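You operate a simulated robot arm through the tools that you are given. There is no shell and no other tool.

The job below is to be done with a simulated two-armed robot. You get a single attempt, and the scene is never put back.

Task
Unlock the scanner and copy the letter on the glass.
Fine: shut the lid, pull the output tray out, press COPY once; leave the copy on the tray and the next page in the printer.
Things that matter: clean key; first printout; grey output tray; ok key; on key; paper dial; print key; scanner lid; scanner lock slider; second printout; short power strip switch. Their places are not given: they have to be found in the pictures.

Only the result counts: the job must be done as asked and must still hold three seconds after the hand-in. Knocking over, shifting, dropping, spilling or breaking anything else fails it. Lids that push on must go on centred and level and be pressed home; caps that screw on are set level and turned clockwise until they are tight.

Robot
Two 7-joint arms with fingered hands on one trunk that stands fixed in place. Base frame: the origin is at the foot of the trunk, x ahead of it, y to its left, z up; the work surface is at about z = 0.95. Lengths are in m, angles in degrees, forces in N, time in s.
The left shoulder is at [0.03, 0.119, 1.319], the right one opposite. With the tool pointing down near the work surface each hand reaches from about 0.1 to 0.72 m from the base axis, measured 20 degrees to its own side. Payload 3.8 kg a hand.
Tool frame (each hand has its own): the origin (TCP) lies between the finger pads and is the grasp point; the fingertips stand 0.025 m ahead of it; z points along the fingers, y is the line along which they close. The gripper opens to 0.088 m; its body begins 0.029 m behind the TCP. The gripper is a hand of 4 fingers: y runs from the thumb to the fingers, the wrist lies at [-0.013, -0.106, -0.174] in the tool frame, and closing takes about 1.5 s.
Orientation is that of the tool frame in the base frame, as [roll, pitch, yaw] about the fixed x, y, z axes, in that order (R = Rz(yaw) Ry(pitch) Rx(roll)). With the fingers straight down and the wrist toward the robot, the tool's x, y and z point along [0, 1, 0], [1, 0, 0] and [0, 0, -1] of the base frame.

Tools
- The arms move only by the tool nudge_tool. It takes "left_motion", "right_motion" or both (then of equal length, played together; a hand with none holds still); each is a list of rows, each an object of numbers (a shift or turn left out is 0, a gripper value left out holds the last): "dx", "dy", "dz": the shift along the tool's x, y, z in m; "rx", "ry", "rz": the turn, a rotation vector about the tool's x, y, z in degrees. In form: [{"dx": .., "dy": .., "dz": .., "rx": .., "ry": .., "rz": ..}, ...]. A call has 1 to 20 rows; each row shifts and turns the commanded pose from where the row before left it, along the tool's axes as they then stand. "left_grip" and "right_grip" are, for a hand that has rows, the finger opening in m, from 0 to 0.088, set as the call begins (left out, the last holds). Rows are played at 5 a second. More than 0.05 m and 8.6 degrees between two rows, or a gripper value outside its range, and nothing of the call is played. Where a pose cannot be reached the arm comes as near as it can. A force on the tool above 40 N (or 10 N above the force at the start of the call, whichever is more), or a blocked arm, ends the call early, and 0.2 s more pass. The fingers move at their own pace (about 0.153 m/s each) and stop on an object; they squeeze with about 28 N. The grip force told is the motor's: it shows also when the fingers shut on nothing. Time passes only in rows, and 0.2 s behind the last, so rows that do not move let the fingers close. It gives the time, the measured TCP pose, the force on the tool (base axes), the opening and the grip force at its end, in the units of the frame above (readings bear some noise), with the torque about the TCP (base axes, N m) and any sound that the robot's microphone picked up.
- Cameras (640 x 400 px; columns grow to the right, rows downward): "scene" is now at [0.0641, -0.0217, 1.8793]; the picture's right is [-0.25, -0.97, 0.00], its down [-0.62, 0.16, -0.77] and it looks along [0.74, -0.19, -0.64] (base axes); focal length 229 px, centre (320, 200). "left" rides on the left gripper at [-0.064, -0.083, -0.098] in its tool frame; the picture's right is [-0.62, -0.37, 0.69], its down [0.71, -0.63, 0.30] and it looks along [0.33, 0.68, 0.65] (tool axes); focal length 265 px, centre (320, 200). "right" rides on the right gripper at [0.064, -0.083, -0.098] in its tool frame; the picture's right is [-0.62, 0.37, -0.69], its down [-0.71, -0.63, 0.30] and it looks along [-0.32, 0.68, 0.65] (tool axes); focal length 265 px, centre (320, 200).
- snapshot(camera): a new picture of that camera. No time passes.
- raise_lower(by): moves the trunk up (or, below 0, down) by that many m; the arms and the scene camera ride with it, the base frame stays. It gives what a move gives, with no picture.
- curl_fingers(index, middle, ring, thumb_bend, thumb_turn, hand): sets how far each is bent, from 0 (flat) to 1 (curled in); at 0.3 the hand is open as for a grip, at 0.7 the pads meet at the TCP. One left out holds its place. A second passes; each finger stops where it meets its share of the squeeze, and holds until it gets a number again. A gripper value or a shape takes the hand back. It gives what a move gives, with no picture; readings hold the bend of each and the force on the fingers (four entries, about 0 where the hand has none), thumb and palm. thumb_turn goes from beside the hand (0) to across from the fingers (1), as for a grip.
- hand_shape(shape, hand): the hand has 4 fingers and takes this shape, open, in about a second: jaw (thumb against the fingers, like two jaws); tri (thumb and two fingers); tip (a fingertip pinch); poke (one finger out to press); point (the index stretched); flat (the hand flat); cup (the hand cupped); fist (a fist). The gripper value then closes the fingers along that shape, each until it touches; the sizes above hold for jaw. It gives what a move gives, with no picture.
- aim_head(pan, tilt): turns the head with the scene camera to pan (to the left, within 120 degrees either way) and tilt (down, from -29 to 69), counted from straight ahead of the robot. It gives what a move gives.
- point_at(camera, pixels): there is no depth. For up to 12 entries [column, row, z] of the newest picture of that camera ("zoom" is the newest enlarged one), the place [x, y] in the base frame at which the ray of that pixel passes the height z, good to about 0.002 m. No time passes.
- inspect(camera, box): a new picture of the part [left, top, right, bottom] of that camera's present view, enlarged. No time passes.
- sign_off(): hands the job in; it is judged then, once.

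Leave the grippers open and the arms clear of the work at the hand-in unless told otherwise.

The tools are called after "Emit:" as a command line: name --argument value ..., lists and objects as JSON in quotes. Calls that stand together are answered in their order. nudge_tool: Moves the arms, as the interface text tells. Its arguments: {"type":"object","properties":{"left_motion":{"type":"array","items":{"type":"object","properties":{"dx":{"type":"number"},"dy":{"type":"number"},"dz":{"type":"number"},"rx":{"type":"number"},"ry":{"type":"number"},"rz":{"type":"number"}}}},"left_grip":{"type":"number"},"right_motion":{"type":"array","items":{"type":"object","properties":{"dx":{"type":"number"},"dy":{"type":"number"},"dz":{"type":"number"},"rx":{"type":"number"},"ry":{"type":"number"},"rz":{"type":"number"}}}},"right_grip":{"type":"number"}},"required":[]} The other tools are called the same way: raise_lower (by) moves the trunk up or down; hand_shape (shape, hand) gives the hand a shape; curl_fingers (index, middle, ring, thumb_bend, thumb_turn, hand) moves the fingers one by one; aim_head (pan, tilt) turns the head that bears the scene camera; snapshot (camera) takes a picture; point_at (camera, pixels) gives the place at which the rays of pixels pass given heights; inspect (camera, box) takes an enlarged picture of a part of a camera's view; sign_off () hands the job in.

At the start:

```text
clock: 0.0
left_ee_pos: [0.5116, 0.093, 1.5237]
left_ee_rot: [-179.9, 0.0, 90.0]
left_ft_force: [-0.2, 0.4, 1.2]
left_ft_torque: [0.01, -0.01, 0.0]
left_width: 0.0875
left_grasp_force: 0.1
left_shape: jaw
left_bend: [0.3, 0.3, 0.3, 0.3, 0.98]
left_finger forces: [0.1, 0.0, 0.1, 0.0, 0.0, 0.2]
right_ee_pos: [0.5056, -0.3133, 1.6085]
right_ee_rot: [180.0, 0.0, 90.0]
right_ft_force: [0.1, -0.1, 0.0]
right_ft_torque: [0.0, -0.01, 0.02]
right_width: 0.0874
right_grasp_force: 0.0
right_shape: jaw
right_bend: [0.3, 0.3, 0.3, 0.3, 0.98]
right_finger forces: [0.0, 0.0, 0.0, 0.0, 0.1, 0.1]
trunk travel left (down, up): [-0.475, 0.115]
head pan, tilt (commanded): [-14.6, 39.8]
```

scene: 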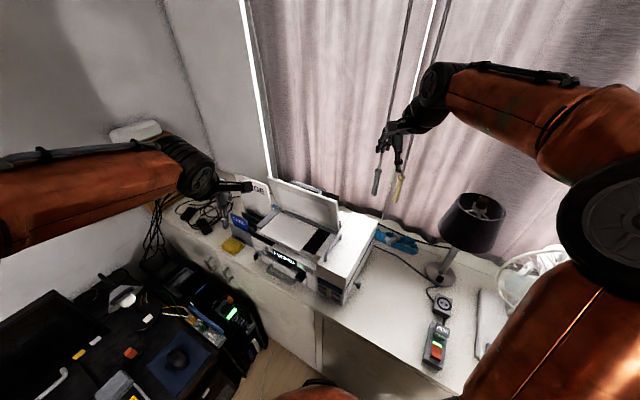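
right: 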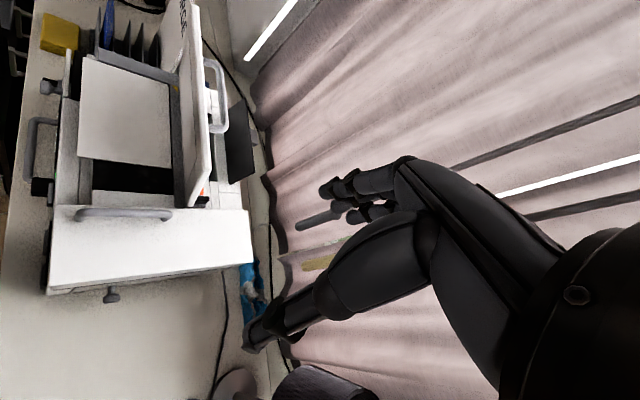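
left: 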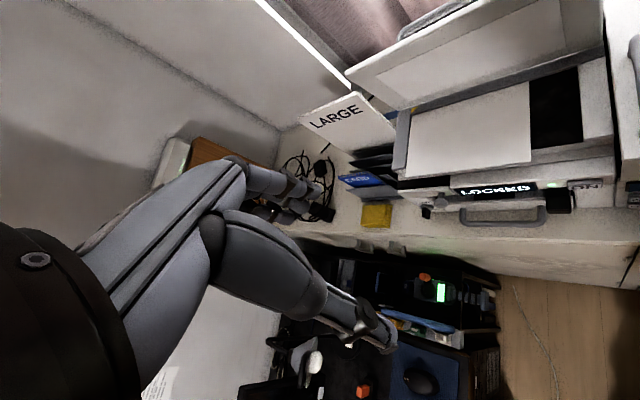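

I see a scanner/printer on the white cabinet, lid open, with a display reading "LOCKED". I start with enlarged views of the scene to find the parts.

Emit:
inspect --camera "scene" --box '[210, 160, 390, 310]'

Emit:
inspect --camera "left" --box '[380, 50, 640, 250]'

Emit:
inspect --camera "right" --box '[0, 0, 270, 320]'

Emit:
inspect --camera "scene" --box '[390, 180, 560, 390]'

```text
2.67 times, centred on (300, 235) of scene
```

zoom: 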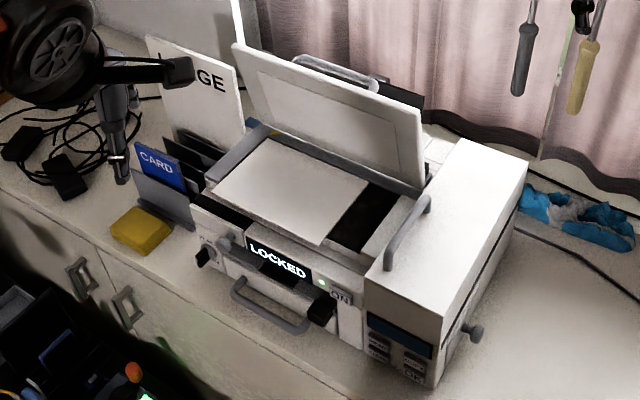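

```text
2.00 times, centred on (510, 150) of left
```

zoom: 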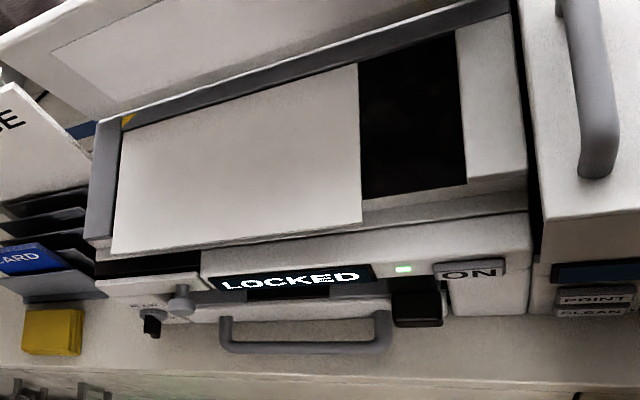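

```text
1.25 times, centred on (135, 160) of right
```

zoom: 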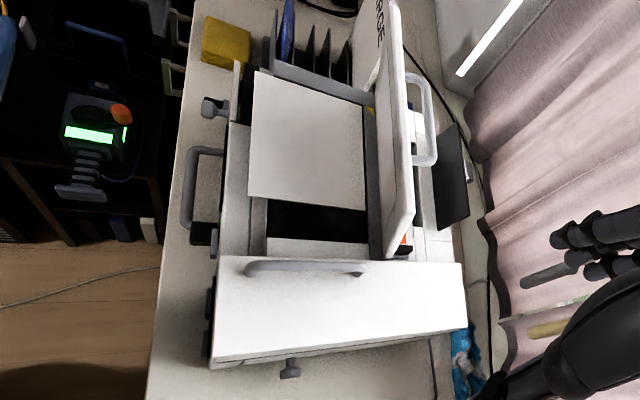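

```text
1.90 times, centred on (475, 285) of scene
```

zoom: 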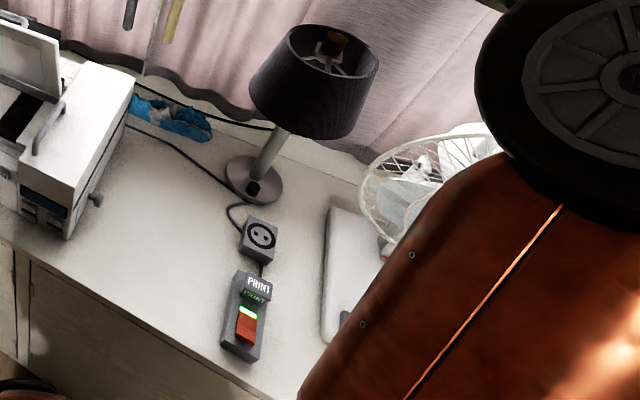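

The scanner display says LOCKED; there is an ON key, and a block on the right with PRINT/CLEAN keys. I'll get more detail of the fronts and the strip with tighter zooms, and pan the head toward the machine.

Emit:
inspect --camera "scene" --box '[255, 235, 365, 305]'

Emit:
inspect --camera "left" --box '[410, 160, 640, 240]'

Emit:
inspect --camera "scene" --box '[410, 280, 470, 375]'

Emit:
point_at --camera "scene" --pixels '[[436, 345, 0.97], [442, 300, 0.97], [353, 287, 1.0], [345, 300, 0.95], [230, 215, 0.95], [295, 270, 1.0], [235, 250, 0.95]]'

```text
5.71 times, centred on (310, 270) of scene
```

zoom: 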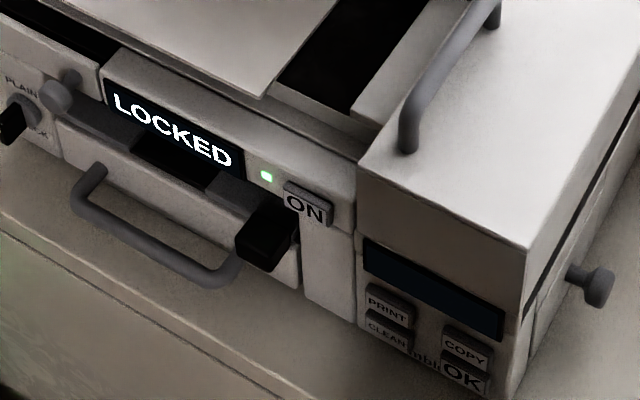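

```text
2.78 times, centred on (525, 200) of left
```

zoom: 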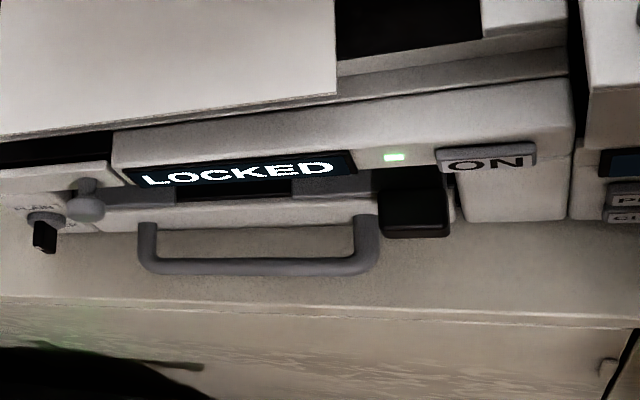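

```text
4.21 times, centred on (440, 328) of scene
```

zoom: 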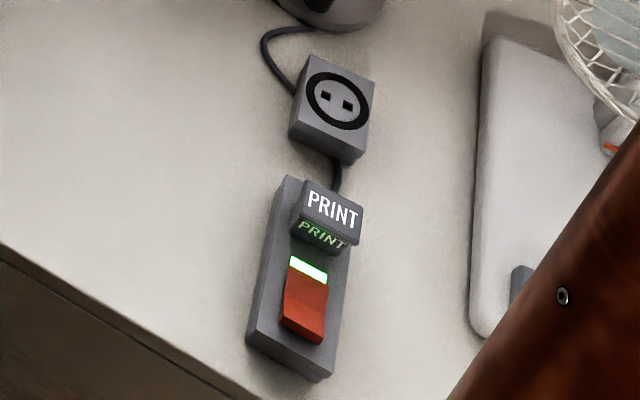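

```text
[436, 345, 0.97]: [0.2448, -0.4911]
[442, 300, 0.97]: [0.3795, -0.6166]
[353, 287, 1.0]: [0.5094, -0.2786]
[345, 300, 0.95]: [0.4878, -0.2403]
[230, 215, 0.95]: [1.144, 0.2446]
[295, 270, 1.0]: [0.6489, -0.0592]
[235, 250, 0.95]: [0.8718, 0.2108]
```

I read the keys: PRINT, CLEAN, COPY and OK on the right block, ON at scene (307,271), a dial labelled PLAIN… at the left, and a knob under the display. The power strip labelled PRINT is lit. I bring the left hand down and turn it so its camera looks at the scanner's front.

Emit:
nudge_tool --left_motion '[{"dz": 0.045, "dy": -0.018}, {"dz": 0.045, "dy": -0.018}, {"dz": 0.045, "dy": -0.018}, {"dz": 0.045, "dy": -0.018}, {"dz": 0.045, "dy": -0.018}, {"dz": 0.03}, {"rz": 8}, {"rz": 8}, {"rz": 8}, {"rz": 8}, {"rz": 8}, {"rz": 8}, {"rz": 8}]'

Emit:
snapshot --camera "left"

Emit:
snapshot --camera "scene"

```text
clock: 2.8
left_ee_pos: [0.4215, 0.0926, 1.2692]
left_ee_rot: [-180.0, 0.1, 33.8]
left_ft_force: [-0.3, 0.4, -0.5]
left_ft_torque: [0.0, -0.01, 0.0]
left_width: 0.0878
left_grasp_force: 0.1
left_shape: jaw
left_bend: [0.3, 0.3, 0.3, 0.3, 0.98]
left_finger forces: [0.0, 0.0, 0.0, 0.1, 0.0, 0.0]
right_ee_pos: [0.505, -0.3146, 1.6101]
right_ee_rot: [-180.0, 0.1, 90.0]
right_ft_force: [-0.1, 0.0, 0.4]
right_ft_torque: [-0.01, 0.01, -0.01]
right_width: 0.0877
right_grasp_force: 0.0
right_shape: jaw
right_bend: [0.3, 0.3, 0.3, 0.3, 0.98]
right_finger forces: [0.1, 0.1, 0.0, 0.0, 0.0, 0.0]
trunk travel left (down, up): [-0.475, 0.115]
head pan, tilt (commanded): [-14.6, 39.8]
```

```text
taken
```

left: 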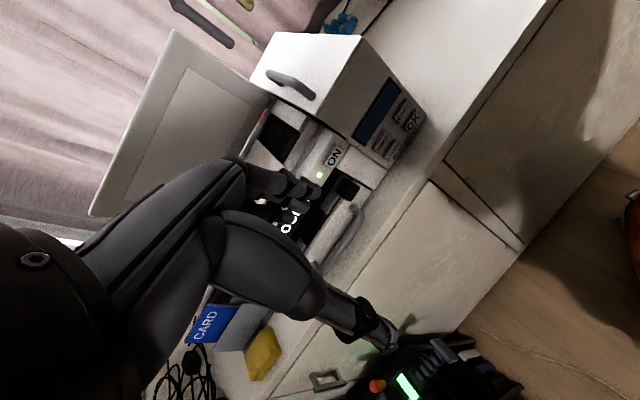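

```text
taken
```

scene: 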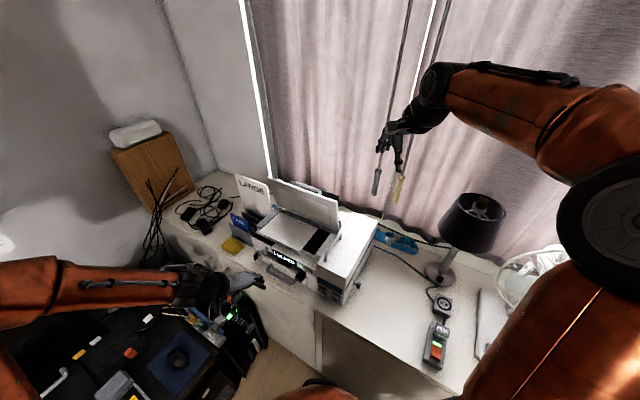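

The hand hides part of the front in this view; I zoom into the keys at (300-430, 80-260), then shift the hand.

Emit:
inspect --camera "left" --box '[250, 60, 450, 280]'

Emit:
inspect --camera "scene" --box '[215, 225, 375, 310]'

```text
1.82 times, centred on (350, 170) of left
```

zoom: 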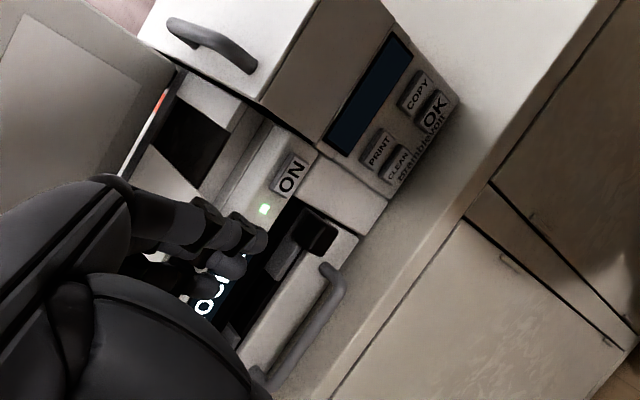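

```text
4.00 times, centred on (295, 268) of scene
```

zoom: 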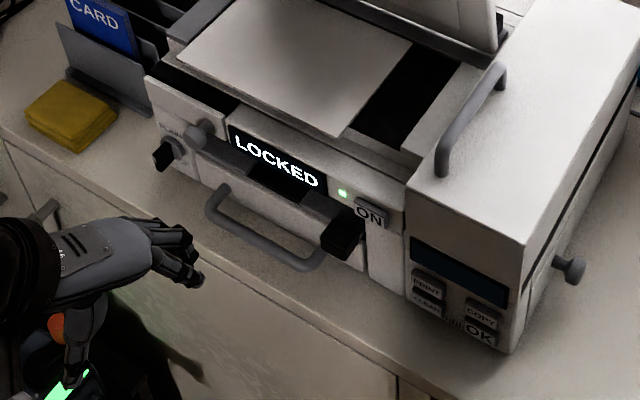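

Black tab and a round-ended knob sit under the display; I need a clearer view. I shift the left hand to the left and a bit closer so that it does not cover the front.

Emit:
nudge_tool --left_motion '[{"dx": 0.036, "dy": -0.024, "dz": 0.017}, {"dx": 0.036, "dy": -0.024, "dz": 0.017}, {"dx": 0.036, "dy": -0.024, "dz": 0.017}, {}]'

Emit:
snapshot --camera "left"

```text
clock: 3.8
left_ee_pos: [0.4699, 0.2138, 1.2169]
left_ee_rot: [179.9, 0.0, 33.9]
left_ft_force: [0.9, -0.7, 0.4]
left_ft_torque: [0.0, -0.02, 0.02]
left_width: 0.0877
left_grasp_force: 0.0
left_shape: jaw
left_bend: [0.3, 0.3, 0.3, 0.3, 0.98]
left_finger forces: [0.0, 0.1, 0.0, 0.0, 0.0, 0.0]
right_ee_pos: [0.5059, -0.3127, 1.6102]
right_ee_rot: [-180.0, 0.0, 90.2]
right_ft_force: [0.5, -0.5, 0.0]
right_ft_torque: [0.02, 0.0, 0.03]
right_width: 0.0873
right_grasp_force: 0.1
right_shape: jaw
right_bend: [0.3, 0.3, 0.3, 0.3, 0.98]
right_finger forces: [0.1, 0.0, 0.1, 0.0, 0.0, 0.0]
trunk travel left (down, up): [-0.475, 0.115]
head pan, tilt (commanded): [-14.6, 39.8]
```

```text
taken
```

left: 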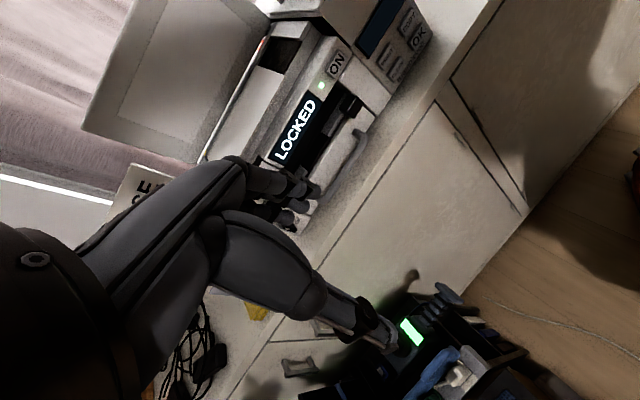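

Emit:
inspect --camera "left" --box '[230, 0, 450, 210]'

Emit:
inspect --camera "left" --box '[260, 60, 380, 200]'

```text
1.90 times, centred on (340, 105) of left
```

zoom: 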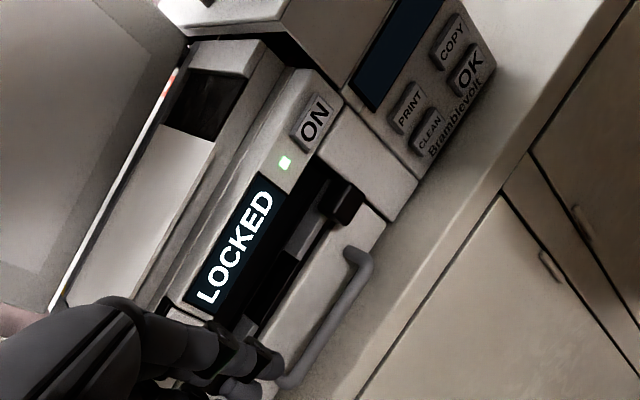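

```text
2.86 times, centred on (320, 130) of left
```

zoom: 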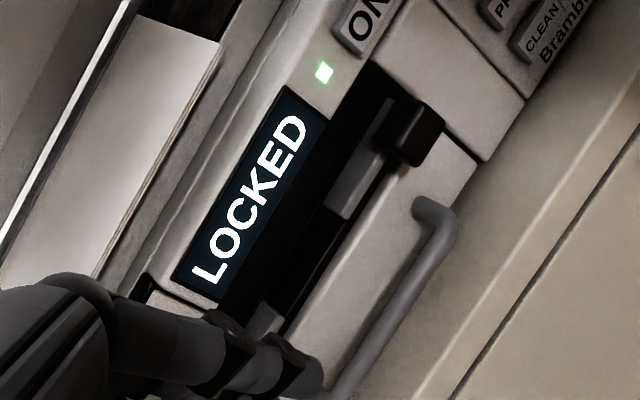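

I triangulate the main features using both cameras (ON key, COPY key, display, black tab).

Emit:
point_at --camera "scene" --pixels '[[307.5, 271, 1.0], [307.5, 271, 1.1], [335.5, 297.5, 0.95], [335.5, 297.5, 1.05], [284.5, 258.75, 1.0], [284.5, 258.75, 1.1], [301.25, 276, 0.98], [301.25, 276, 1.08], [265, 251.75, 1.0], [265, 251.75, 1.1]]'

Emit:
point_at --camera "left" --pixels '[[337.4, 64, 1.0], [337.4, 64, 1.1], [410, 21.8, 0.95], [410, 21.8, 1.05], [295.3, 131.3, 1.0], [295.3, 131.3, 1.1], [353.2, 106.6, 0.98], [353.2, 106.6, 1.08]]'

```text
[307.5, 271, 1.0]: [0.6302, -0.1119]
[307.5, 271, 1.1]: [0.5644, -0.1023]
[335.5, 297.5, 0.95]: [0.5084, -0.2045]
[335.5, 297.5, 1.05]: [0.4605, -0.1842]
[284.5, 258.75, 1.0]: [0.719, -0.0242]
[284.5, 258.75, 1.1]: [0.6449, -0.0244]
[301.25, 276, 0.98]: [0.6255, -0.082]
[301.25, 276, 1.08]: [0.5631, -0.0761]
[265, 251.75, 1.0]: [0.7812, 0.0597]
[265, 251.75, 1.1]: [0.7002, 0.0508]
```

```text
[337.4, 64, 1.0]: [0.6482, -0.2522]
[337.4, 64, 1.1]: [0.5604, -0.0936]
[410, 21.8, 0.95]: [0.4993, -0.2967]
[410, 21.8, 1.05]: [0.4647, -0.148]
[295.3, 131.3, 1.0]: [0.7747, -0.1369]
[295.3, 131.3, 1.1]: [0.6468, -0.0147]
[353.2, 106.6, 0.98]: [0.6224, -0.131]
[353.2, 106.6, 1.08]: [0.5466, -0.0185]
```

From triangulation: ON ≈ (0.567,-0.103,1.094), COPY ≈ (0.474,-0.190,1.022), display ≈ (0.652,-0.024,1.092); the front faces about azimuth 133°. I now want a clear view of the knob left of the display, so I shift the left hand along the machine's left.

Emit:
nudge_tool --left_motion '[{"dx": 0.034, "dy": 0.01, "dz": -0.016}, {"dx": 0.034, "dy": 0.01, "dz": -0.016}, {"dx": 0.034, "dy": 0.01, "dz": -0.016}, {"rz": -8}, {}]'

Emit:
snapshot --camera "left"

Emit:
inspect --camera "left" --box '[260, 60, 440, 200]'

```text
clock: 5.0
left_ee_pos: [0.5713, 0.2471, 1.264]
left_ee_rot: [180.0, 0.1, 42.2]
left_ft_force: [-0.4, 0.4, -0.2]
left_ft_torque: [0.0, 0.03, 0.03]
left_width: 0.0876
left_grasp_force: 0.1
left_shape: jaw
left_bend: [0.3, 0.3, 0.3, 0.3, 0.98]
left_finger forces: [0.0, 0.1, 0.0, 0.0, 0.1, 0.1]
right_ee_pos: [0.5068, -0.3128, 1.6099]
right_ee_rot: [-180.0, 0.0, 89.9]
right_ft_force: [0.1, -0.1, -0.3]
right_ft_torque: [-0.01, 0.0, 0.0]
right_width: 0.0874
right_grasp_force: 0.0
right_shape: jaw
right_bend: [0.3, 0.3, 0.3, 0.3, 0.98]
right_finger forces: [0.0, 0.1, 0.1, 0.1, 0.0, 0.0]
trunk travel left (down, up): [-0.475, 0.115]
head pan, tilt (commanded): [-14.6, 39.8]
```

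```text
taken
```

left: 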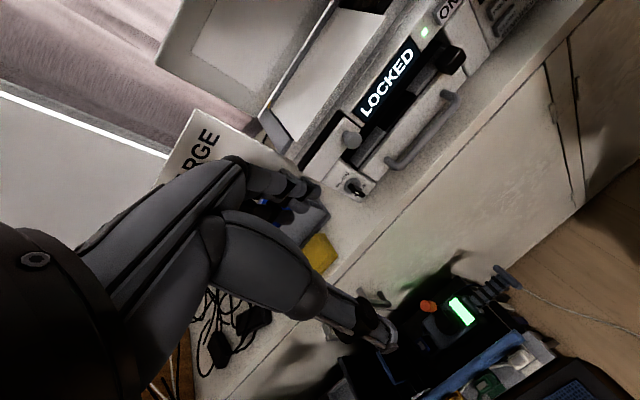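

```text
2.86 times, centred on (350, 130) of left
```

zoom: 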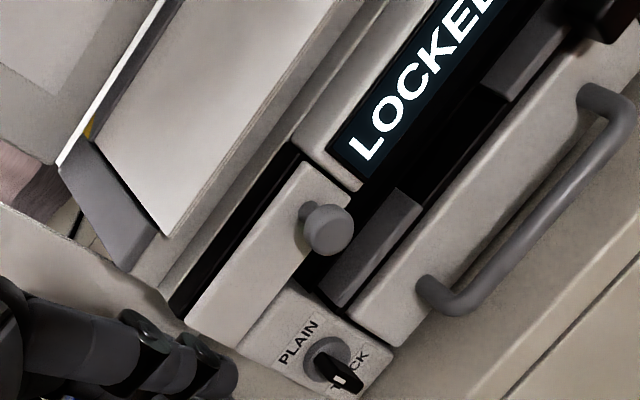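

The knob sits on a separate panel above the PLAIN/THICK dial. I zoom on the dial and the black tab.

Emit:
inspect --camera "left" --box '[325, 160, 385, 205]'

Emit:
inspect --camera "left" --box '[390, 0, 520, 100]'

```text
8.89 times, centred on (355, 182) of left
```

zoom: 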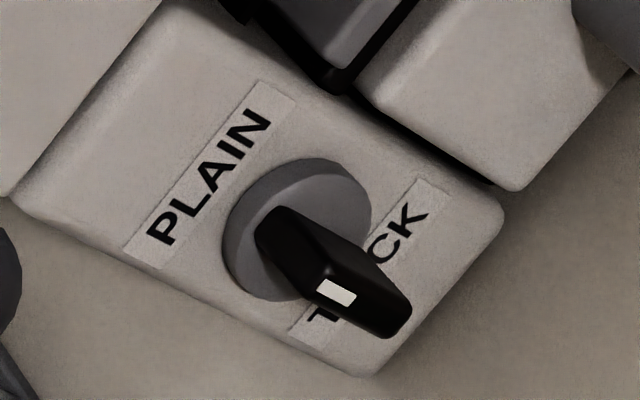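

```text
4.00 times, centred on (455, 50) of left
```

zoom: 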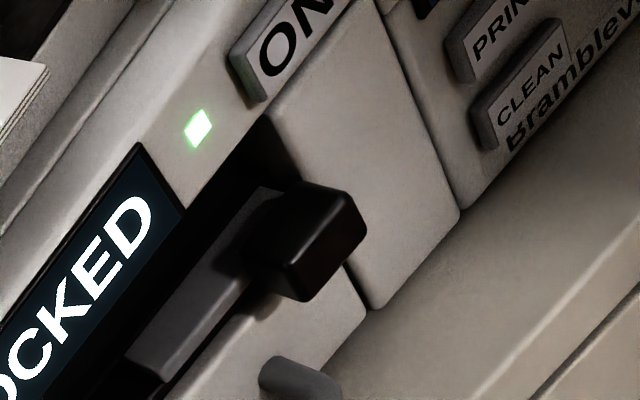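

The black tab looks like a slider on a grey rail. There's also an orange detail near the lid's right lower corner; I check it in the right-hand camera.

Emit:
snapshot --camera "right"

Emit:
inspect --camera "right" --box '[150, 40, 270, 240]'

Emit:
inspect --camera "right" --box '[20, 40, 110, 300]'

Emit:
inspect --camera "scene" --box '[240, 165, 360, 265]'

```text
taken
```

right: 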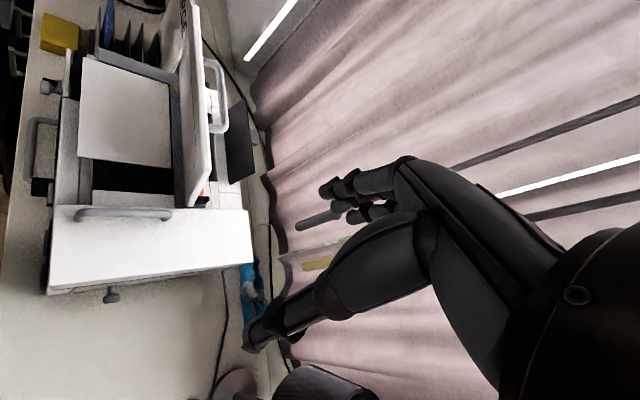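

```text
2.00 times, centred on (210, 140) of right
```

zoom: 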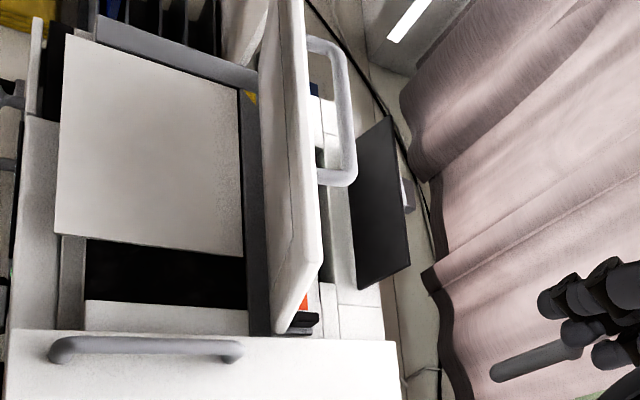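

```text
1.54 times, centred on (65, 170) of right
```

zoom: 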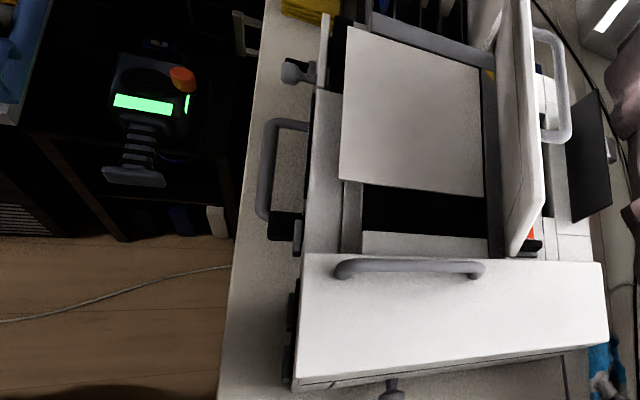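

```text
4.00 times, centred on (300, 215) of scene
```

zoom: 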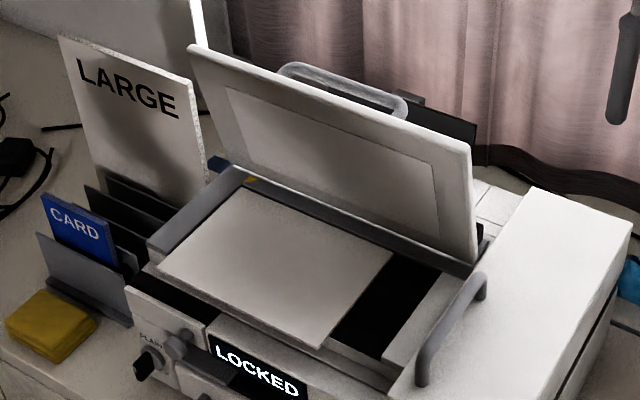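

I triangulate the lid's top-right corner (scene (337.5,202.5), right (210.5,171)), the top-left corner and the orange item.

Emit:
point_at --camera "scene" --pixels '[[337.5, 202.5, 1.1], [337.5, 202.5, 1.4], [267.5, 176.25, 1.1], [267.5, 176.25, 1.4], [338.75, 230, 1.1], [338.75, 230, 1.2], [403, 370, 0.95]]'

Emit:
point_at --camera "right" --pixels '[[210.5, 171, 1.1], [210.5, 171, 1.4], [202.5, 192.5, 1.1], [202.5, 192.5, 1.2], [192, 205, 1.1], [192, 205, 1.2]]'

```text
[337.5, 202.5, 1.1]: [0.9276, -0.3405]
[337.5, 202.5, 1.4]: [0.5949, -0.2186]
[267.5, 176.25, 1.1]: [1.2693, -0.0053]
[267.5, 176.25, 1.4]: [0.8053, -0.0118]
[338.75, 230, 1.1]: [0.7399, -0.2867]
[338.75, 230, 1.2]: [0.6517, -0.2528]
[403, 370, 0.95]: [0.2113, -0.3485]
```

```text
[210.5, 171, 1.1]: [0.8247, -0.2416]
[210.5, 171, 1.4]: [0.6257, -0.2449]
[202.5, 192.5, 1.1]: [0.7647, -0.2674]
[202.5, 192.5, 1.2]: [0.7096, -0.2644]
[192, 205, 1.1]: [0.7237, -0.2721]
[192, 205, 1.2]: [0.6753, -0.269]
```

The lid's top edge is around z≈1.337, leaning a bit to the front. Behind its right hinge corner there's an orange/black item. I move the right hand a bit right/down and turn it to see behind the lid.

Emit:
nudge_tool --right_motion '[{"dx": -0.035, "dy": 0.01, "dz": 0.03}, {"dx": -0.035, "dy": 0.01, "dz": 0.03}, {"dx": -0.03, "dy": 0.01, "dz": 0.03}, {"rz": -8}, {"rz": -8}, {"rz": -8}, {}]'

Emit:
snapshot --camera "right"

```text
clock: 6.6
left_ee_pos: [0.5705, 0.2457, 1.265]
left_ee_rot: [180.0, 0.0, 42.0]
left_ft_force: [0.1, 0.2, -0.1]
left_ft_torque: [0.0, -0.01, 0.01]
left_width: 0.0874
left_grasp_force: 0.1
left_shape: jaw
left_bend: [0.3, 0.3, 0.3, 0.3, 0.98]
left_finger forces: [0.1, 0.0, 0.0, 0.0, 0.0, 0.1]
right_ee_pos: [0.5352, -0.4126, 1.5202]
right_ee_rot: [180.0, 0.1, 114.1]
right_ft_force: [-0.2, -0.9, 0.3]
right_ft_torque: [-0.03, -0.03, 0.0]
right_width: 0.0876
right_grasp_force: 0.0
right_shape: jaw
right_bend: [0.3, 0.3, 0.3, 0.3, 0.98]
right_finger forces: [0.0, 0.0, 0.0, 0.0, 0.1, 0.0]
trunk travel left (down, up): [-0.475, 0.115]
head pan, tilt (commanded): [-14.6, 39.8]
```

```text
taken
```

right: 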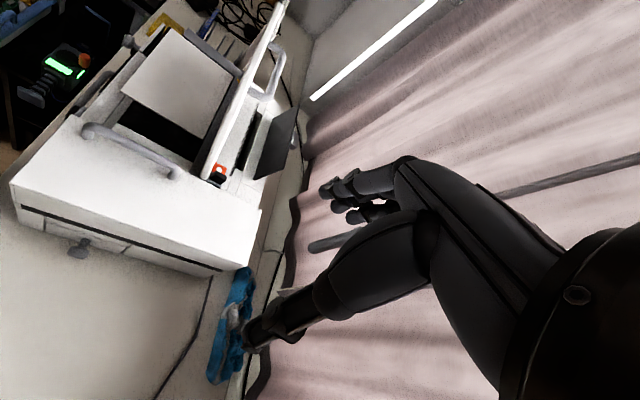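

I now see a red/black piece behind the lid at about (220,172). Zooming there.

Emit:
inspect --camera "right" --box '[180, 60, 310, 220]'

Emit:
inspect --camera "right" --box '[195, 150, 245, 195]'

```text
2.50 times, centred on (245, 140) of right
```

zoom: 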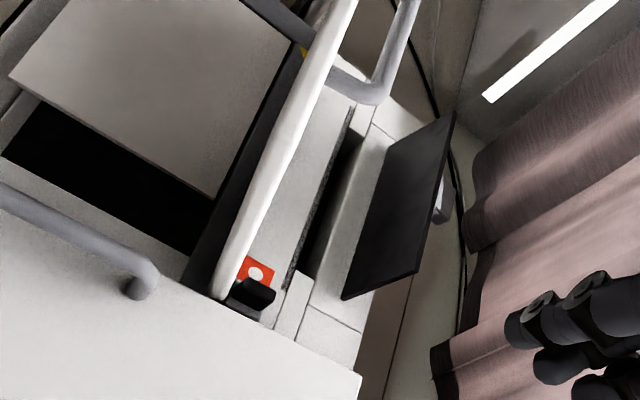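

```text
8.89 times, centred on (220, 172) of right
```

zoom: 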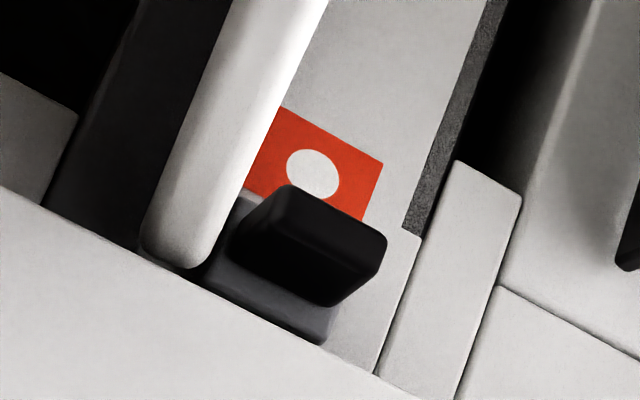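

This is a slider-like black tab on a grey base with a red label (white dot) behind the lid near the right hinge. I triangulate it with the new picture.

Emit:
point_at --camera "right" --pixels '[[218.9, 176.5, 1.1], [218.9, 176.5, 1.2], [219, 170, 1.1], [219, 170, 1.2], [204, 178, 1.1], [204, 178, 1.2], [237, 106, 1.3], [237, 106, 1.4]]'

Emit:
inspect --camera "scene" --box '[320, 205, 360, 245]'

```text
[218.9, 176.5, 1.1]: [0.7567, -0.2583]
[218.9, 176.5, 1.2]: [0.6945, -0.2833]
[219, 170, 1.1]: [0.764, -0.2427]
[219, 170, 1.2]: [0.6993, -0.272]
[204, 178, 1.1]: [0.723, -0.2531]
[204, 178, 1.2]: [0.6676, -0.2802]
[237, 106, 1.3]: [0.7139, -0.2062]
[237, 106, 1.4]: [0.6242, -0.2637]
```

```text
10.00 times, centred on (340, 225) of scene
```

zoom: 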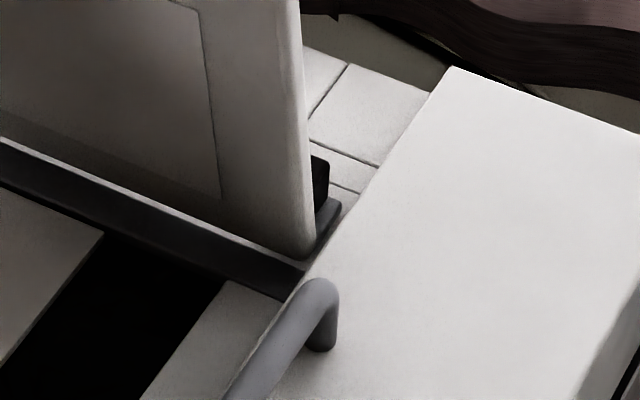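

I think that red-labelled slider behind the lid is the transport lock; it'll be easiest to see and reach with the lid shut. First I close the lid with the right hand: raise the trunk a little for reach, then turn the right hand and bring it above the lid's right part.

Emit:
raise_lower --by 0.09

Emit:
nudge_tool --right_motion '[{"rz": 8}, {"rz": 8}, {"rz": 8}, {"rz": 8}, {"rz": 8}, {"rz": 8}, {"rz": 6}, {}]'

Emit:
snapshot --camera "scene"

Emit:
snapshot --camera "right"

```text
clock: 7.8
left_ee_pos: [0.572, 0.2463, 1.3553]
left_ee_rot: [180.0, 0.0, 42.0]
left_ft_force: [0.5, -1.4, 1.0]
left_ft_torque: [-0.01, -0.01, 0.0]
left_width: 0.0878
left_grasp_force: 0.0
left_shape: jaw
left_bend: [0.3, 0.3, 0.3, 0.3, 0.98]
left_finger forces: [0.1, 0.1, 0.0, 0.0, 0.1, 0.0]
right_ee_pos: [0.5355, -0.4121, 1.6077]
right_ee_rot: [180.0, 0.0, 114.1]
right_ft_force: [0.5, -0.1, -0.3]
right_ft_torque: [0.04, 0.03, 0.03]
right_width: 0.0875
right_grasp_force: 0.0
right_shape: jaw
right_bend: [0.3, 0.3, 0.3, 0.3, 0.98]
right_finger forces: [0.0, 0.1, 0.0, 0.0, 0.1, 0.0]
trunk travel left (down, up): [-0.565, 0.025]
head pan, tilt (commanded): [-14.6, 39.8]
```

```text
clock: 9.7
left_ee_pos: [0.5712, 0.2448, 1.3554]
left_ee_rot: [180.0, 0.1, 41.9]
left_ft_force: [-0.7, 0.3, -0.3]
left_ft_torque: [-0.03, 0.0, -0.06]
left_width: 0.0878
left_grasp_force: 0.1
left_shape: jaw
left_bend: [0.3, 0.3, 0.3, 0.3, 0.98]
left_finger forces: [0.1, 0.0, 0.0, 0.0, 0.0, 0.1]
right_ee_pos: [0.5355, -0.4129, 1.6098]
right_ee_rot: [180.0, 0.0, 59.9]
right_ft_force: [-0.5, -0.2, 0.2]
right_ft_torque: [-0.01, 0.02, -0.02]
right_width: 0.0873
right_grasp_force: 0.1
right_shape: jaw
right_bend: [0.3, 0.3, 0.3, 0.3, 0.98]
right_finger forces: [0.1, 0.1, 0.0, 0.0, 0.1, 0.1]
trunk travel left (down, up): [-0.565, 0.025]
head pan, tilt (commanded): [-14.6, 39.8]
```

```text
taken
```

scene: 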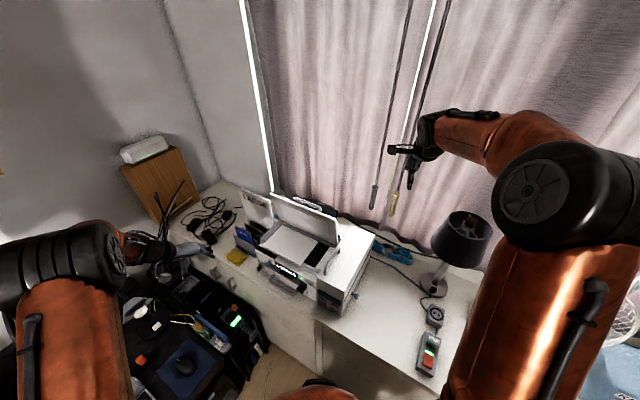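

```text
taken
```

right: 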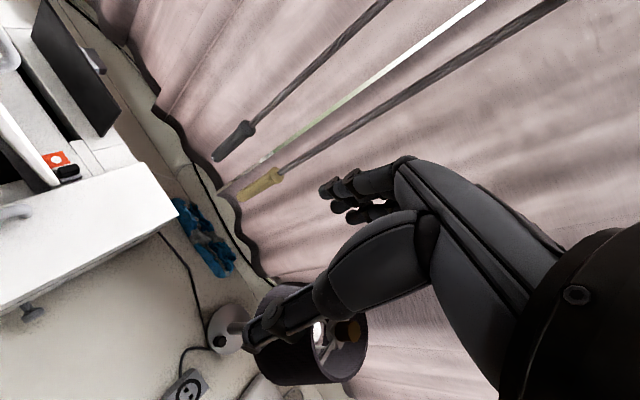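

This view shows the slider at (62,165) better; zooming in.

Emit:
inspect --camera "right" --box '[20, 120, 110, 200]'

Emit:
point_at --camera "right" --pixels '[[66, 172, 1.12], [66, 172, 1.15], [66, 172, 1.18], [56, 158, 1.12], [56, 158, 1.15], [56, 158, 1.18]]'

```text
5.00 times, centred on (65, 160) of right
```

zoom: 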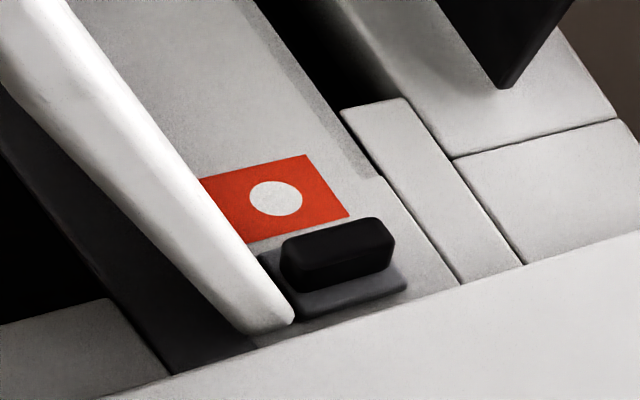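

```text
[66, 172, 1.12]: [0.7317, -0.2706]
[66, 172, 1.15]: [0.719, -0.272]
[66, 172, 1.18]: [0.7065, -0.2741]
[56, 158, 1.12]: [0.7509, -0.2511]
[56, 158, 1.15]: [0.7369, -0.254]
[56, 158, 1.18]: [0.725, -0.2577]
```

The slider: black ridge on a grey base beside a red label with white dot, tab at about (0.717,-0.273,1.16). Now the lid: I carry the right hand to above the lid's top edge near its right end, staying at z≈1.47.

Emit:
nudge_tool --right_motion '[{"dx": 0.0385, "dy": 0.0064, "dz": 0.02}, {"dx": 0.0385, "dy": 0.0064, "dz": 0.02}, {"dx": 0.0385, "dy": 0.0064, "dz": 0.02}, {"dx": 0.0385, "dy": 0.0064, "dz": 0.02}, {"dx": 0.0385, "dy": 0.0064, "dz": 0.02}, {"dx": 0.0385, "dy": 0.0064, "dz": 0.02}, {"dx": 0.0385, "dy": 0.0064, "dz": 0.02}, {}]'

Emit:
snapshot --camera "scene"

Emit:
snapshot --camera "right"

Emit:
snapshot --camera "left"

```text
clock: 11.4
left_ee_pos: [0.5717, 0.2451, 1.3537]
left_ee_rot: [180.0, 0.1, 42.0]
left_ft_force: [0.3, 0.1, 0.1]
left_ft_torque: [0.03, -0.02, -0.03]
left_width: 0.0876
left_grasp_force: 0.0
left_shape: jaw
left_bend: [0.3, 0.3, 0.3, 0.3, 0.98]
left_finger forces: [0.0, 0.1, 0.1, 0.0, 0.0, 0.0]
right_ee_pos: [0.7098, -0.201, 1.4698]
right_ee_rot: [180.0, 0.1, 60.0]
right_ft_force: [1.0, -0.2, -0.7]
right_ft_torque: [-0.04, -0.01, 0.03]
right_width: 0.0878
right_grasp_force: 0.1
right_shape: jaw
right_bend: [0.3, 0.3, 0.3, 0.3, 0.98]
right_finger forces: [0.0, 0.1, 0.1, 0.0, 0.1, 0.0]
trunk travel left (down, up): [-0.565, 0.025]
head pan, tilt (commanded): [-14.6, 39.8]
```

```text
taken
```

scene: 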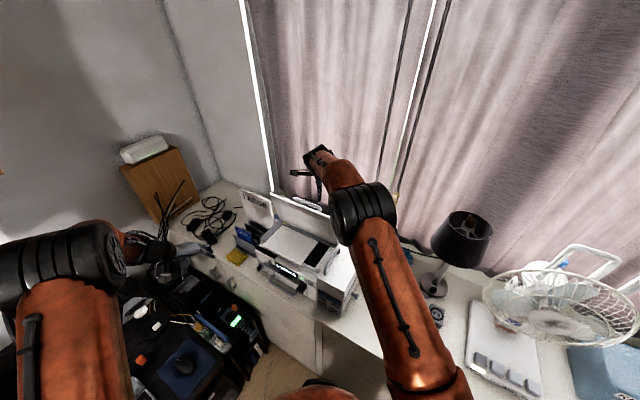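

```text
taken
```

right: 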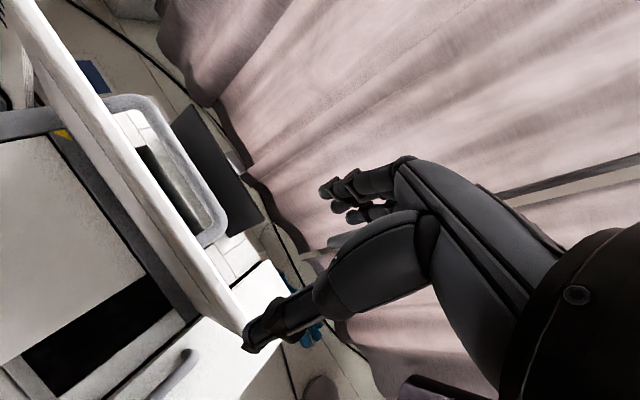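

```text
taken
```

left: 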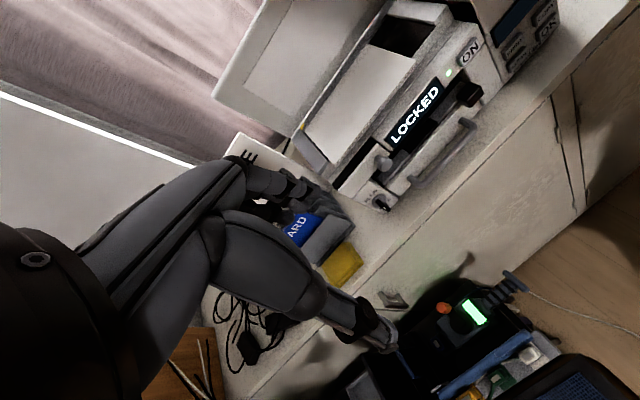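

The hand got there precisely. I check where the lid's edge and its rear handle are relative to the fingers with point_at on the right image.

Emit:
inspect --camera "right" --box '[80, 60, 320, 380]'

Emit:
point_at --camera "right" --pixels '[[246, 330, 1.337], [222, 335, 1.337], [215, 240, 1.3], [195, 248, 1.3], [60, 50, 1.337], [150, 190, 1.337]]'

```text
1.25 times, centred on (200, 220) of right
```

zoom: 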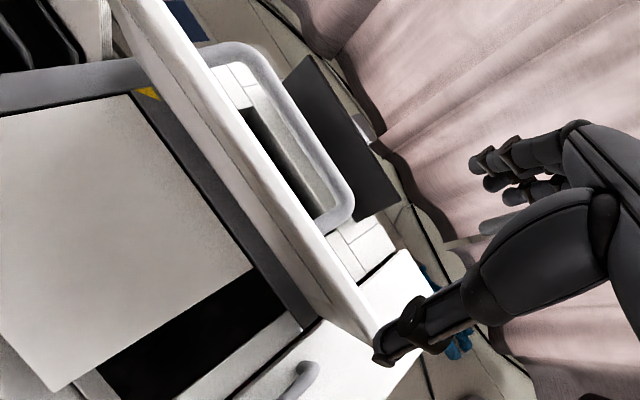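

```text
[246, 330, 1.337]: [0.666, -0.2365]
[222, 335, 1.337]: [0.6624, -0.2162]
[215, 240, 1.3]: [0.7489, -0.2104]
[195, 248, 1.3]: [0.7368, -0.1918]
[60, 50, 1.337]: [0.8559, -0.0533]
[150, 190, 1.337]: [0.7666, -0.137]
```

Lid right end ~ (0.664,-0.226), rear handle's right leg ~0.08 m from that end. I'll turn to yaw 45° so the jaw line matches the lid normal, shift so fingers come between the lid's right end and the handle leg, and start the descent.

Emit:
nudge_tool --right_motion '[{"rz": 7.5}, {"rz": 7.5}, {"dx": -0.018, "dy": -0.0148}, {"dz": 0.03}, {"dz": 0.03}, {}]'

Emit:
snapshot --camera "right"

Emit:
inspect --camera "scene" --box '[230, 130, 390, 300]'

Emit:
inspect --camera "left" --box '[200, 0, 560, 220]'

```text
clock: 12.8
left_ee_pos: [0.5706, 0.2458, 1.356]
left_ee_rot: [-179.9, 0.0, 41.9]
left_ft_force: [0.1, -0.5, 0.5]
left_ft_torque: [0.01, 0.0, -0.01]
left_width: 0.0875
left_grasp_force: 0.1
left_shape: jaw
left_bend: [0.3, 0.3, 0.3, 0.3, 0.98]
left_finger forces: [0.0, 0.0, 0.0, 0.1, 0.0, 0.0]
right_ee_pos: [0.6852, -0.2046, 1.4105]
right_ee_rot: [180.0, 0.0, 45.0]
right_ft_force: [-0.1, -0.5, 0.5]
right_ft_torque: [0.05, 0.0, -0.03]
right_width: 0.0876
right_grasp_force: 0.0
right_shape: jaw
right_bend: [0.3, 0.3, 0.3, 0.3, 0.98]
right_finger forces: [0.1, 0.1, 0.0, 0.0, 0.0, 0.0]
trunk travel left (down, up): [-0.565, 0.025]
head pan, tilt (commanded): [-14.6, 39.8]
```

```text
taken
```

right: 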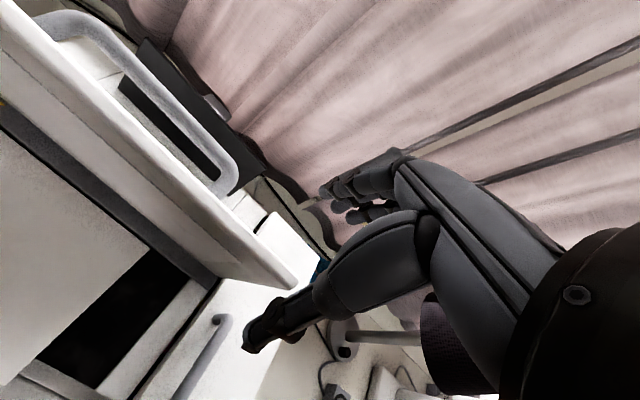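

```text
2.35 times, centred on (310, 215) of scene
```

zoom: 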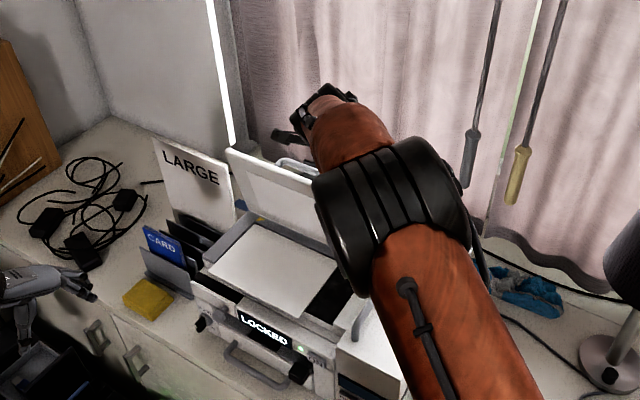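

```text
1.78 times, centred on (380, 110) of left
```

zoom: 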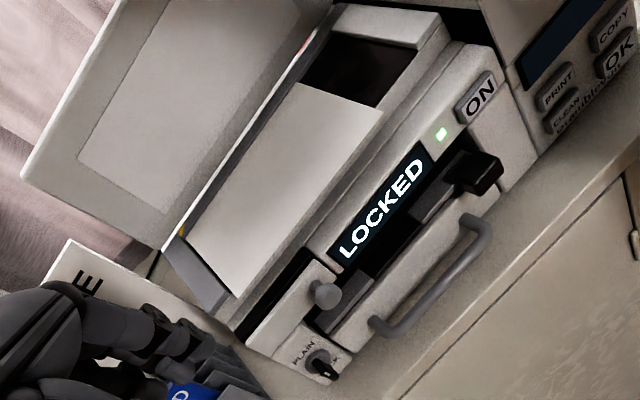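

Projection of the finger/thumb tips matches the model (fingers at +0.044 y, thumb at -0.044 y). I zoom on the fingertips to see their sideways spread before descending.

Emit:
inspect --camera "right" --box '[230, 140, 430, 370]'

```text
1.74 times, centred on (330, 255) of right
```

zoom: 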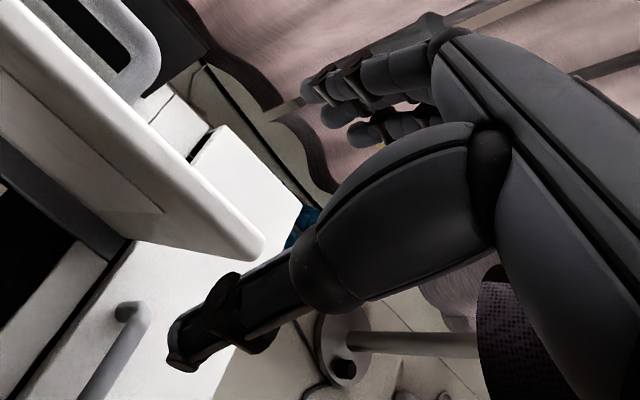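

Fingers span roughly x from +0.02 to −0.035 in the tool frame; that fits between lid end and handle. Descending with fingers behind and thumb in front of the lid.

Emit:
nudge_tool --right_motion '[{"dx": 0.004, "dz": 0.025}, {"dz": 0.025}, {"dz": 0.02}, {"dz": 0.01}, {}]'

Emit:
snapshot --camera "right"

```text
clock: 14.1
left_ee_pos: [0.5721, 0.2463, 1.3549]
left_ee_rot: [180.0, 0.1, 42.0]
left_ft_force: [-1.5, 0.1, 0.2]
left_ft_torque: [0.0, 0.01, 0.0]
left_width: 0.0875
left_grasp_force: 0.1
left_shape: jaw
left_bend: [0.3, 0.3, 0.3, 0.3, 0.98]
left_finger forces: [0.1, 0.1, 0.1, 0.0, 0.1, 0.0]
right_ee_pos: [0.6891, -0.2018, 1.3287]
right_ee_rot: [179.9, 0.0, 45.0]
right_ft_force: [0.1, -0.3, -0.7]
right_ft_torque: [0.01, 0.01, 0.0]
right_width: 0.0877
right_grasp_force: 0.0
right_shape: jaw
right_bend: [0.3, 0.3, 0.3, 0.3, 0.98]
right_finger forces: [0.1, 0.0, 0.0, 0.1, 0.0, 0.1]
trunk travel left (down, up): [-0.565, 0.025]
head pan, tilt (commanded): [-14.6, 39.8]
```

```text
taken
```

right: 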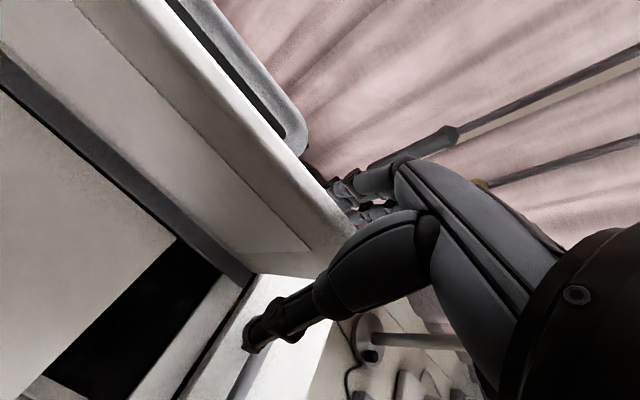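

The lid's edge lies between fingers and thumb. Now I pull outward and follow the lid's arc down to about 45°.

Emit:
nudge_tool --right_motion '[{"dy": -0.017}, {"dy": -0.017}, {"dy": -0.0163, "dz": 0.0043}, {"dy": -0.0163, "dz": 0.0043}, {"dy": -0.0127, "dz": 0.0061}, {"dy": -0.0127, "dz": 0.0061}, {"dy": -0.0114, "dz": 0.0082}, {"dy": -0.0114, "dz": 0.0082}, {}]'

Emit:
snapshot --camera "right"

Emit:
inspect --camera "left" --box '[200, 0, 560, 220]'

```text
clock: 16.1
left_ee_pos: [0.5712, 0.2453, 1.3551]
left_ee_rot: [-180.0, 0.0, 42.0]
left_ft_force: [0.3, -0.1, -0.1]
left_ft_torque: [-0.01, 0.02, 0.02]
left_width: 0.0874
left_grasp_force: 0.0
left_shape: jaw
left_bend: [0.3, 0.3, 0.3, 0.3, 0.98]
left_finger forces: [0.0, 0.0, 0.0, 0.1, 0.0, 0.0]
right_ee_pos: [0.6087, -0.119, 1.292]
right_ee_rot: [180.0, -0.1, 45.1]
right_ft_force: [0.4, -0.7, 0.0]
right_ft_torque: [0.01, 0.01, 0.04]
right_width: 0.0876
right_grasp_force: 0.0
right_shape: jaw
right_bend: [0.3, 0.3, 0.3, 0.3, 0.98]
right_finger forces: [0.0, 0.2, 0.0, 0.0, 0.1, 0.1]
trunk travel left (down, up): [-0.565, 0.025]
head pan, tilt (commanded): [-14.6, 39.8]
```

```text
taken
```

right: 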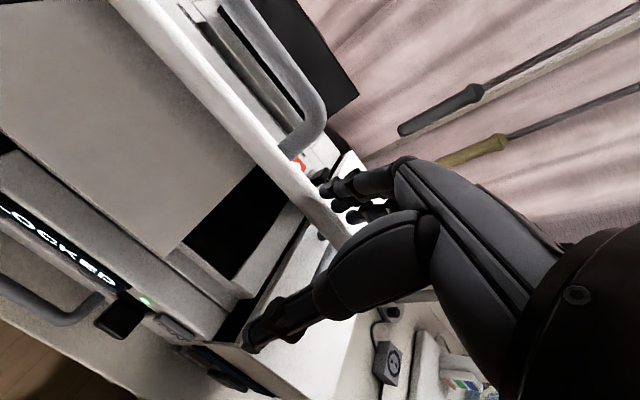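

```text
1.78 times, centred on (380, 110) of left
```

zoom: 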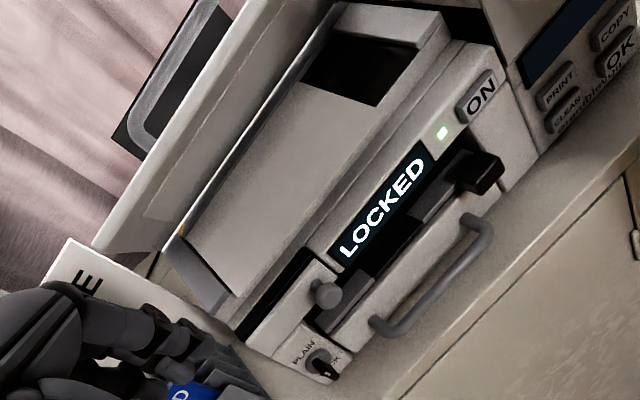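

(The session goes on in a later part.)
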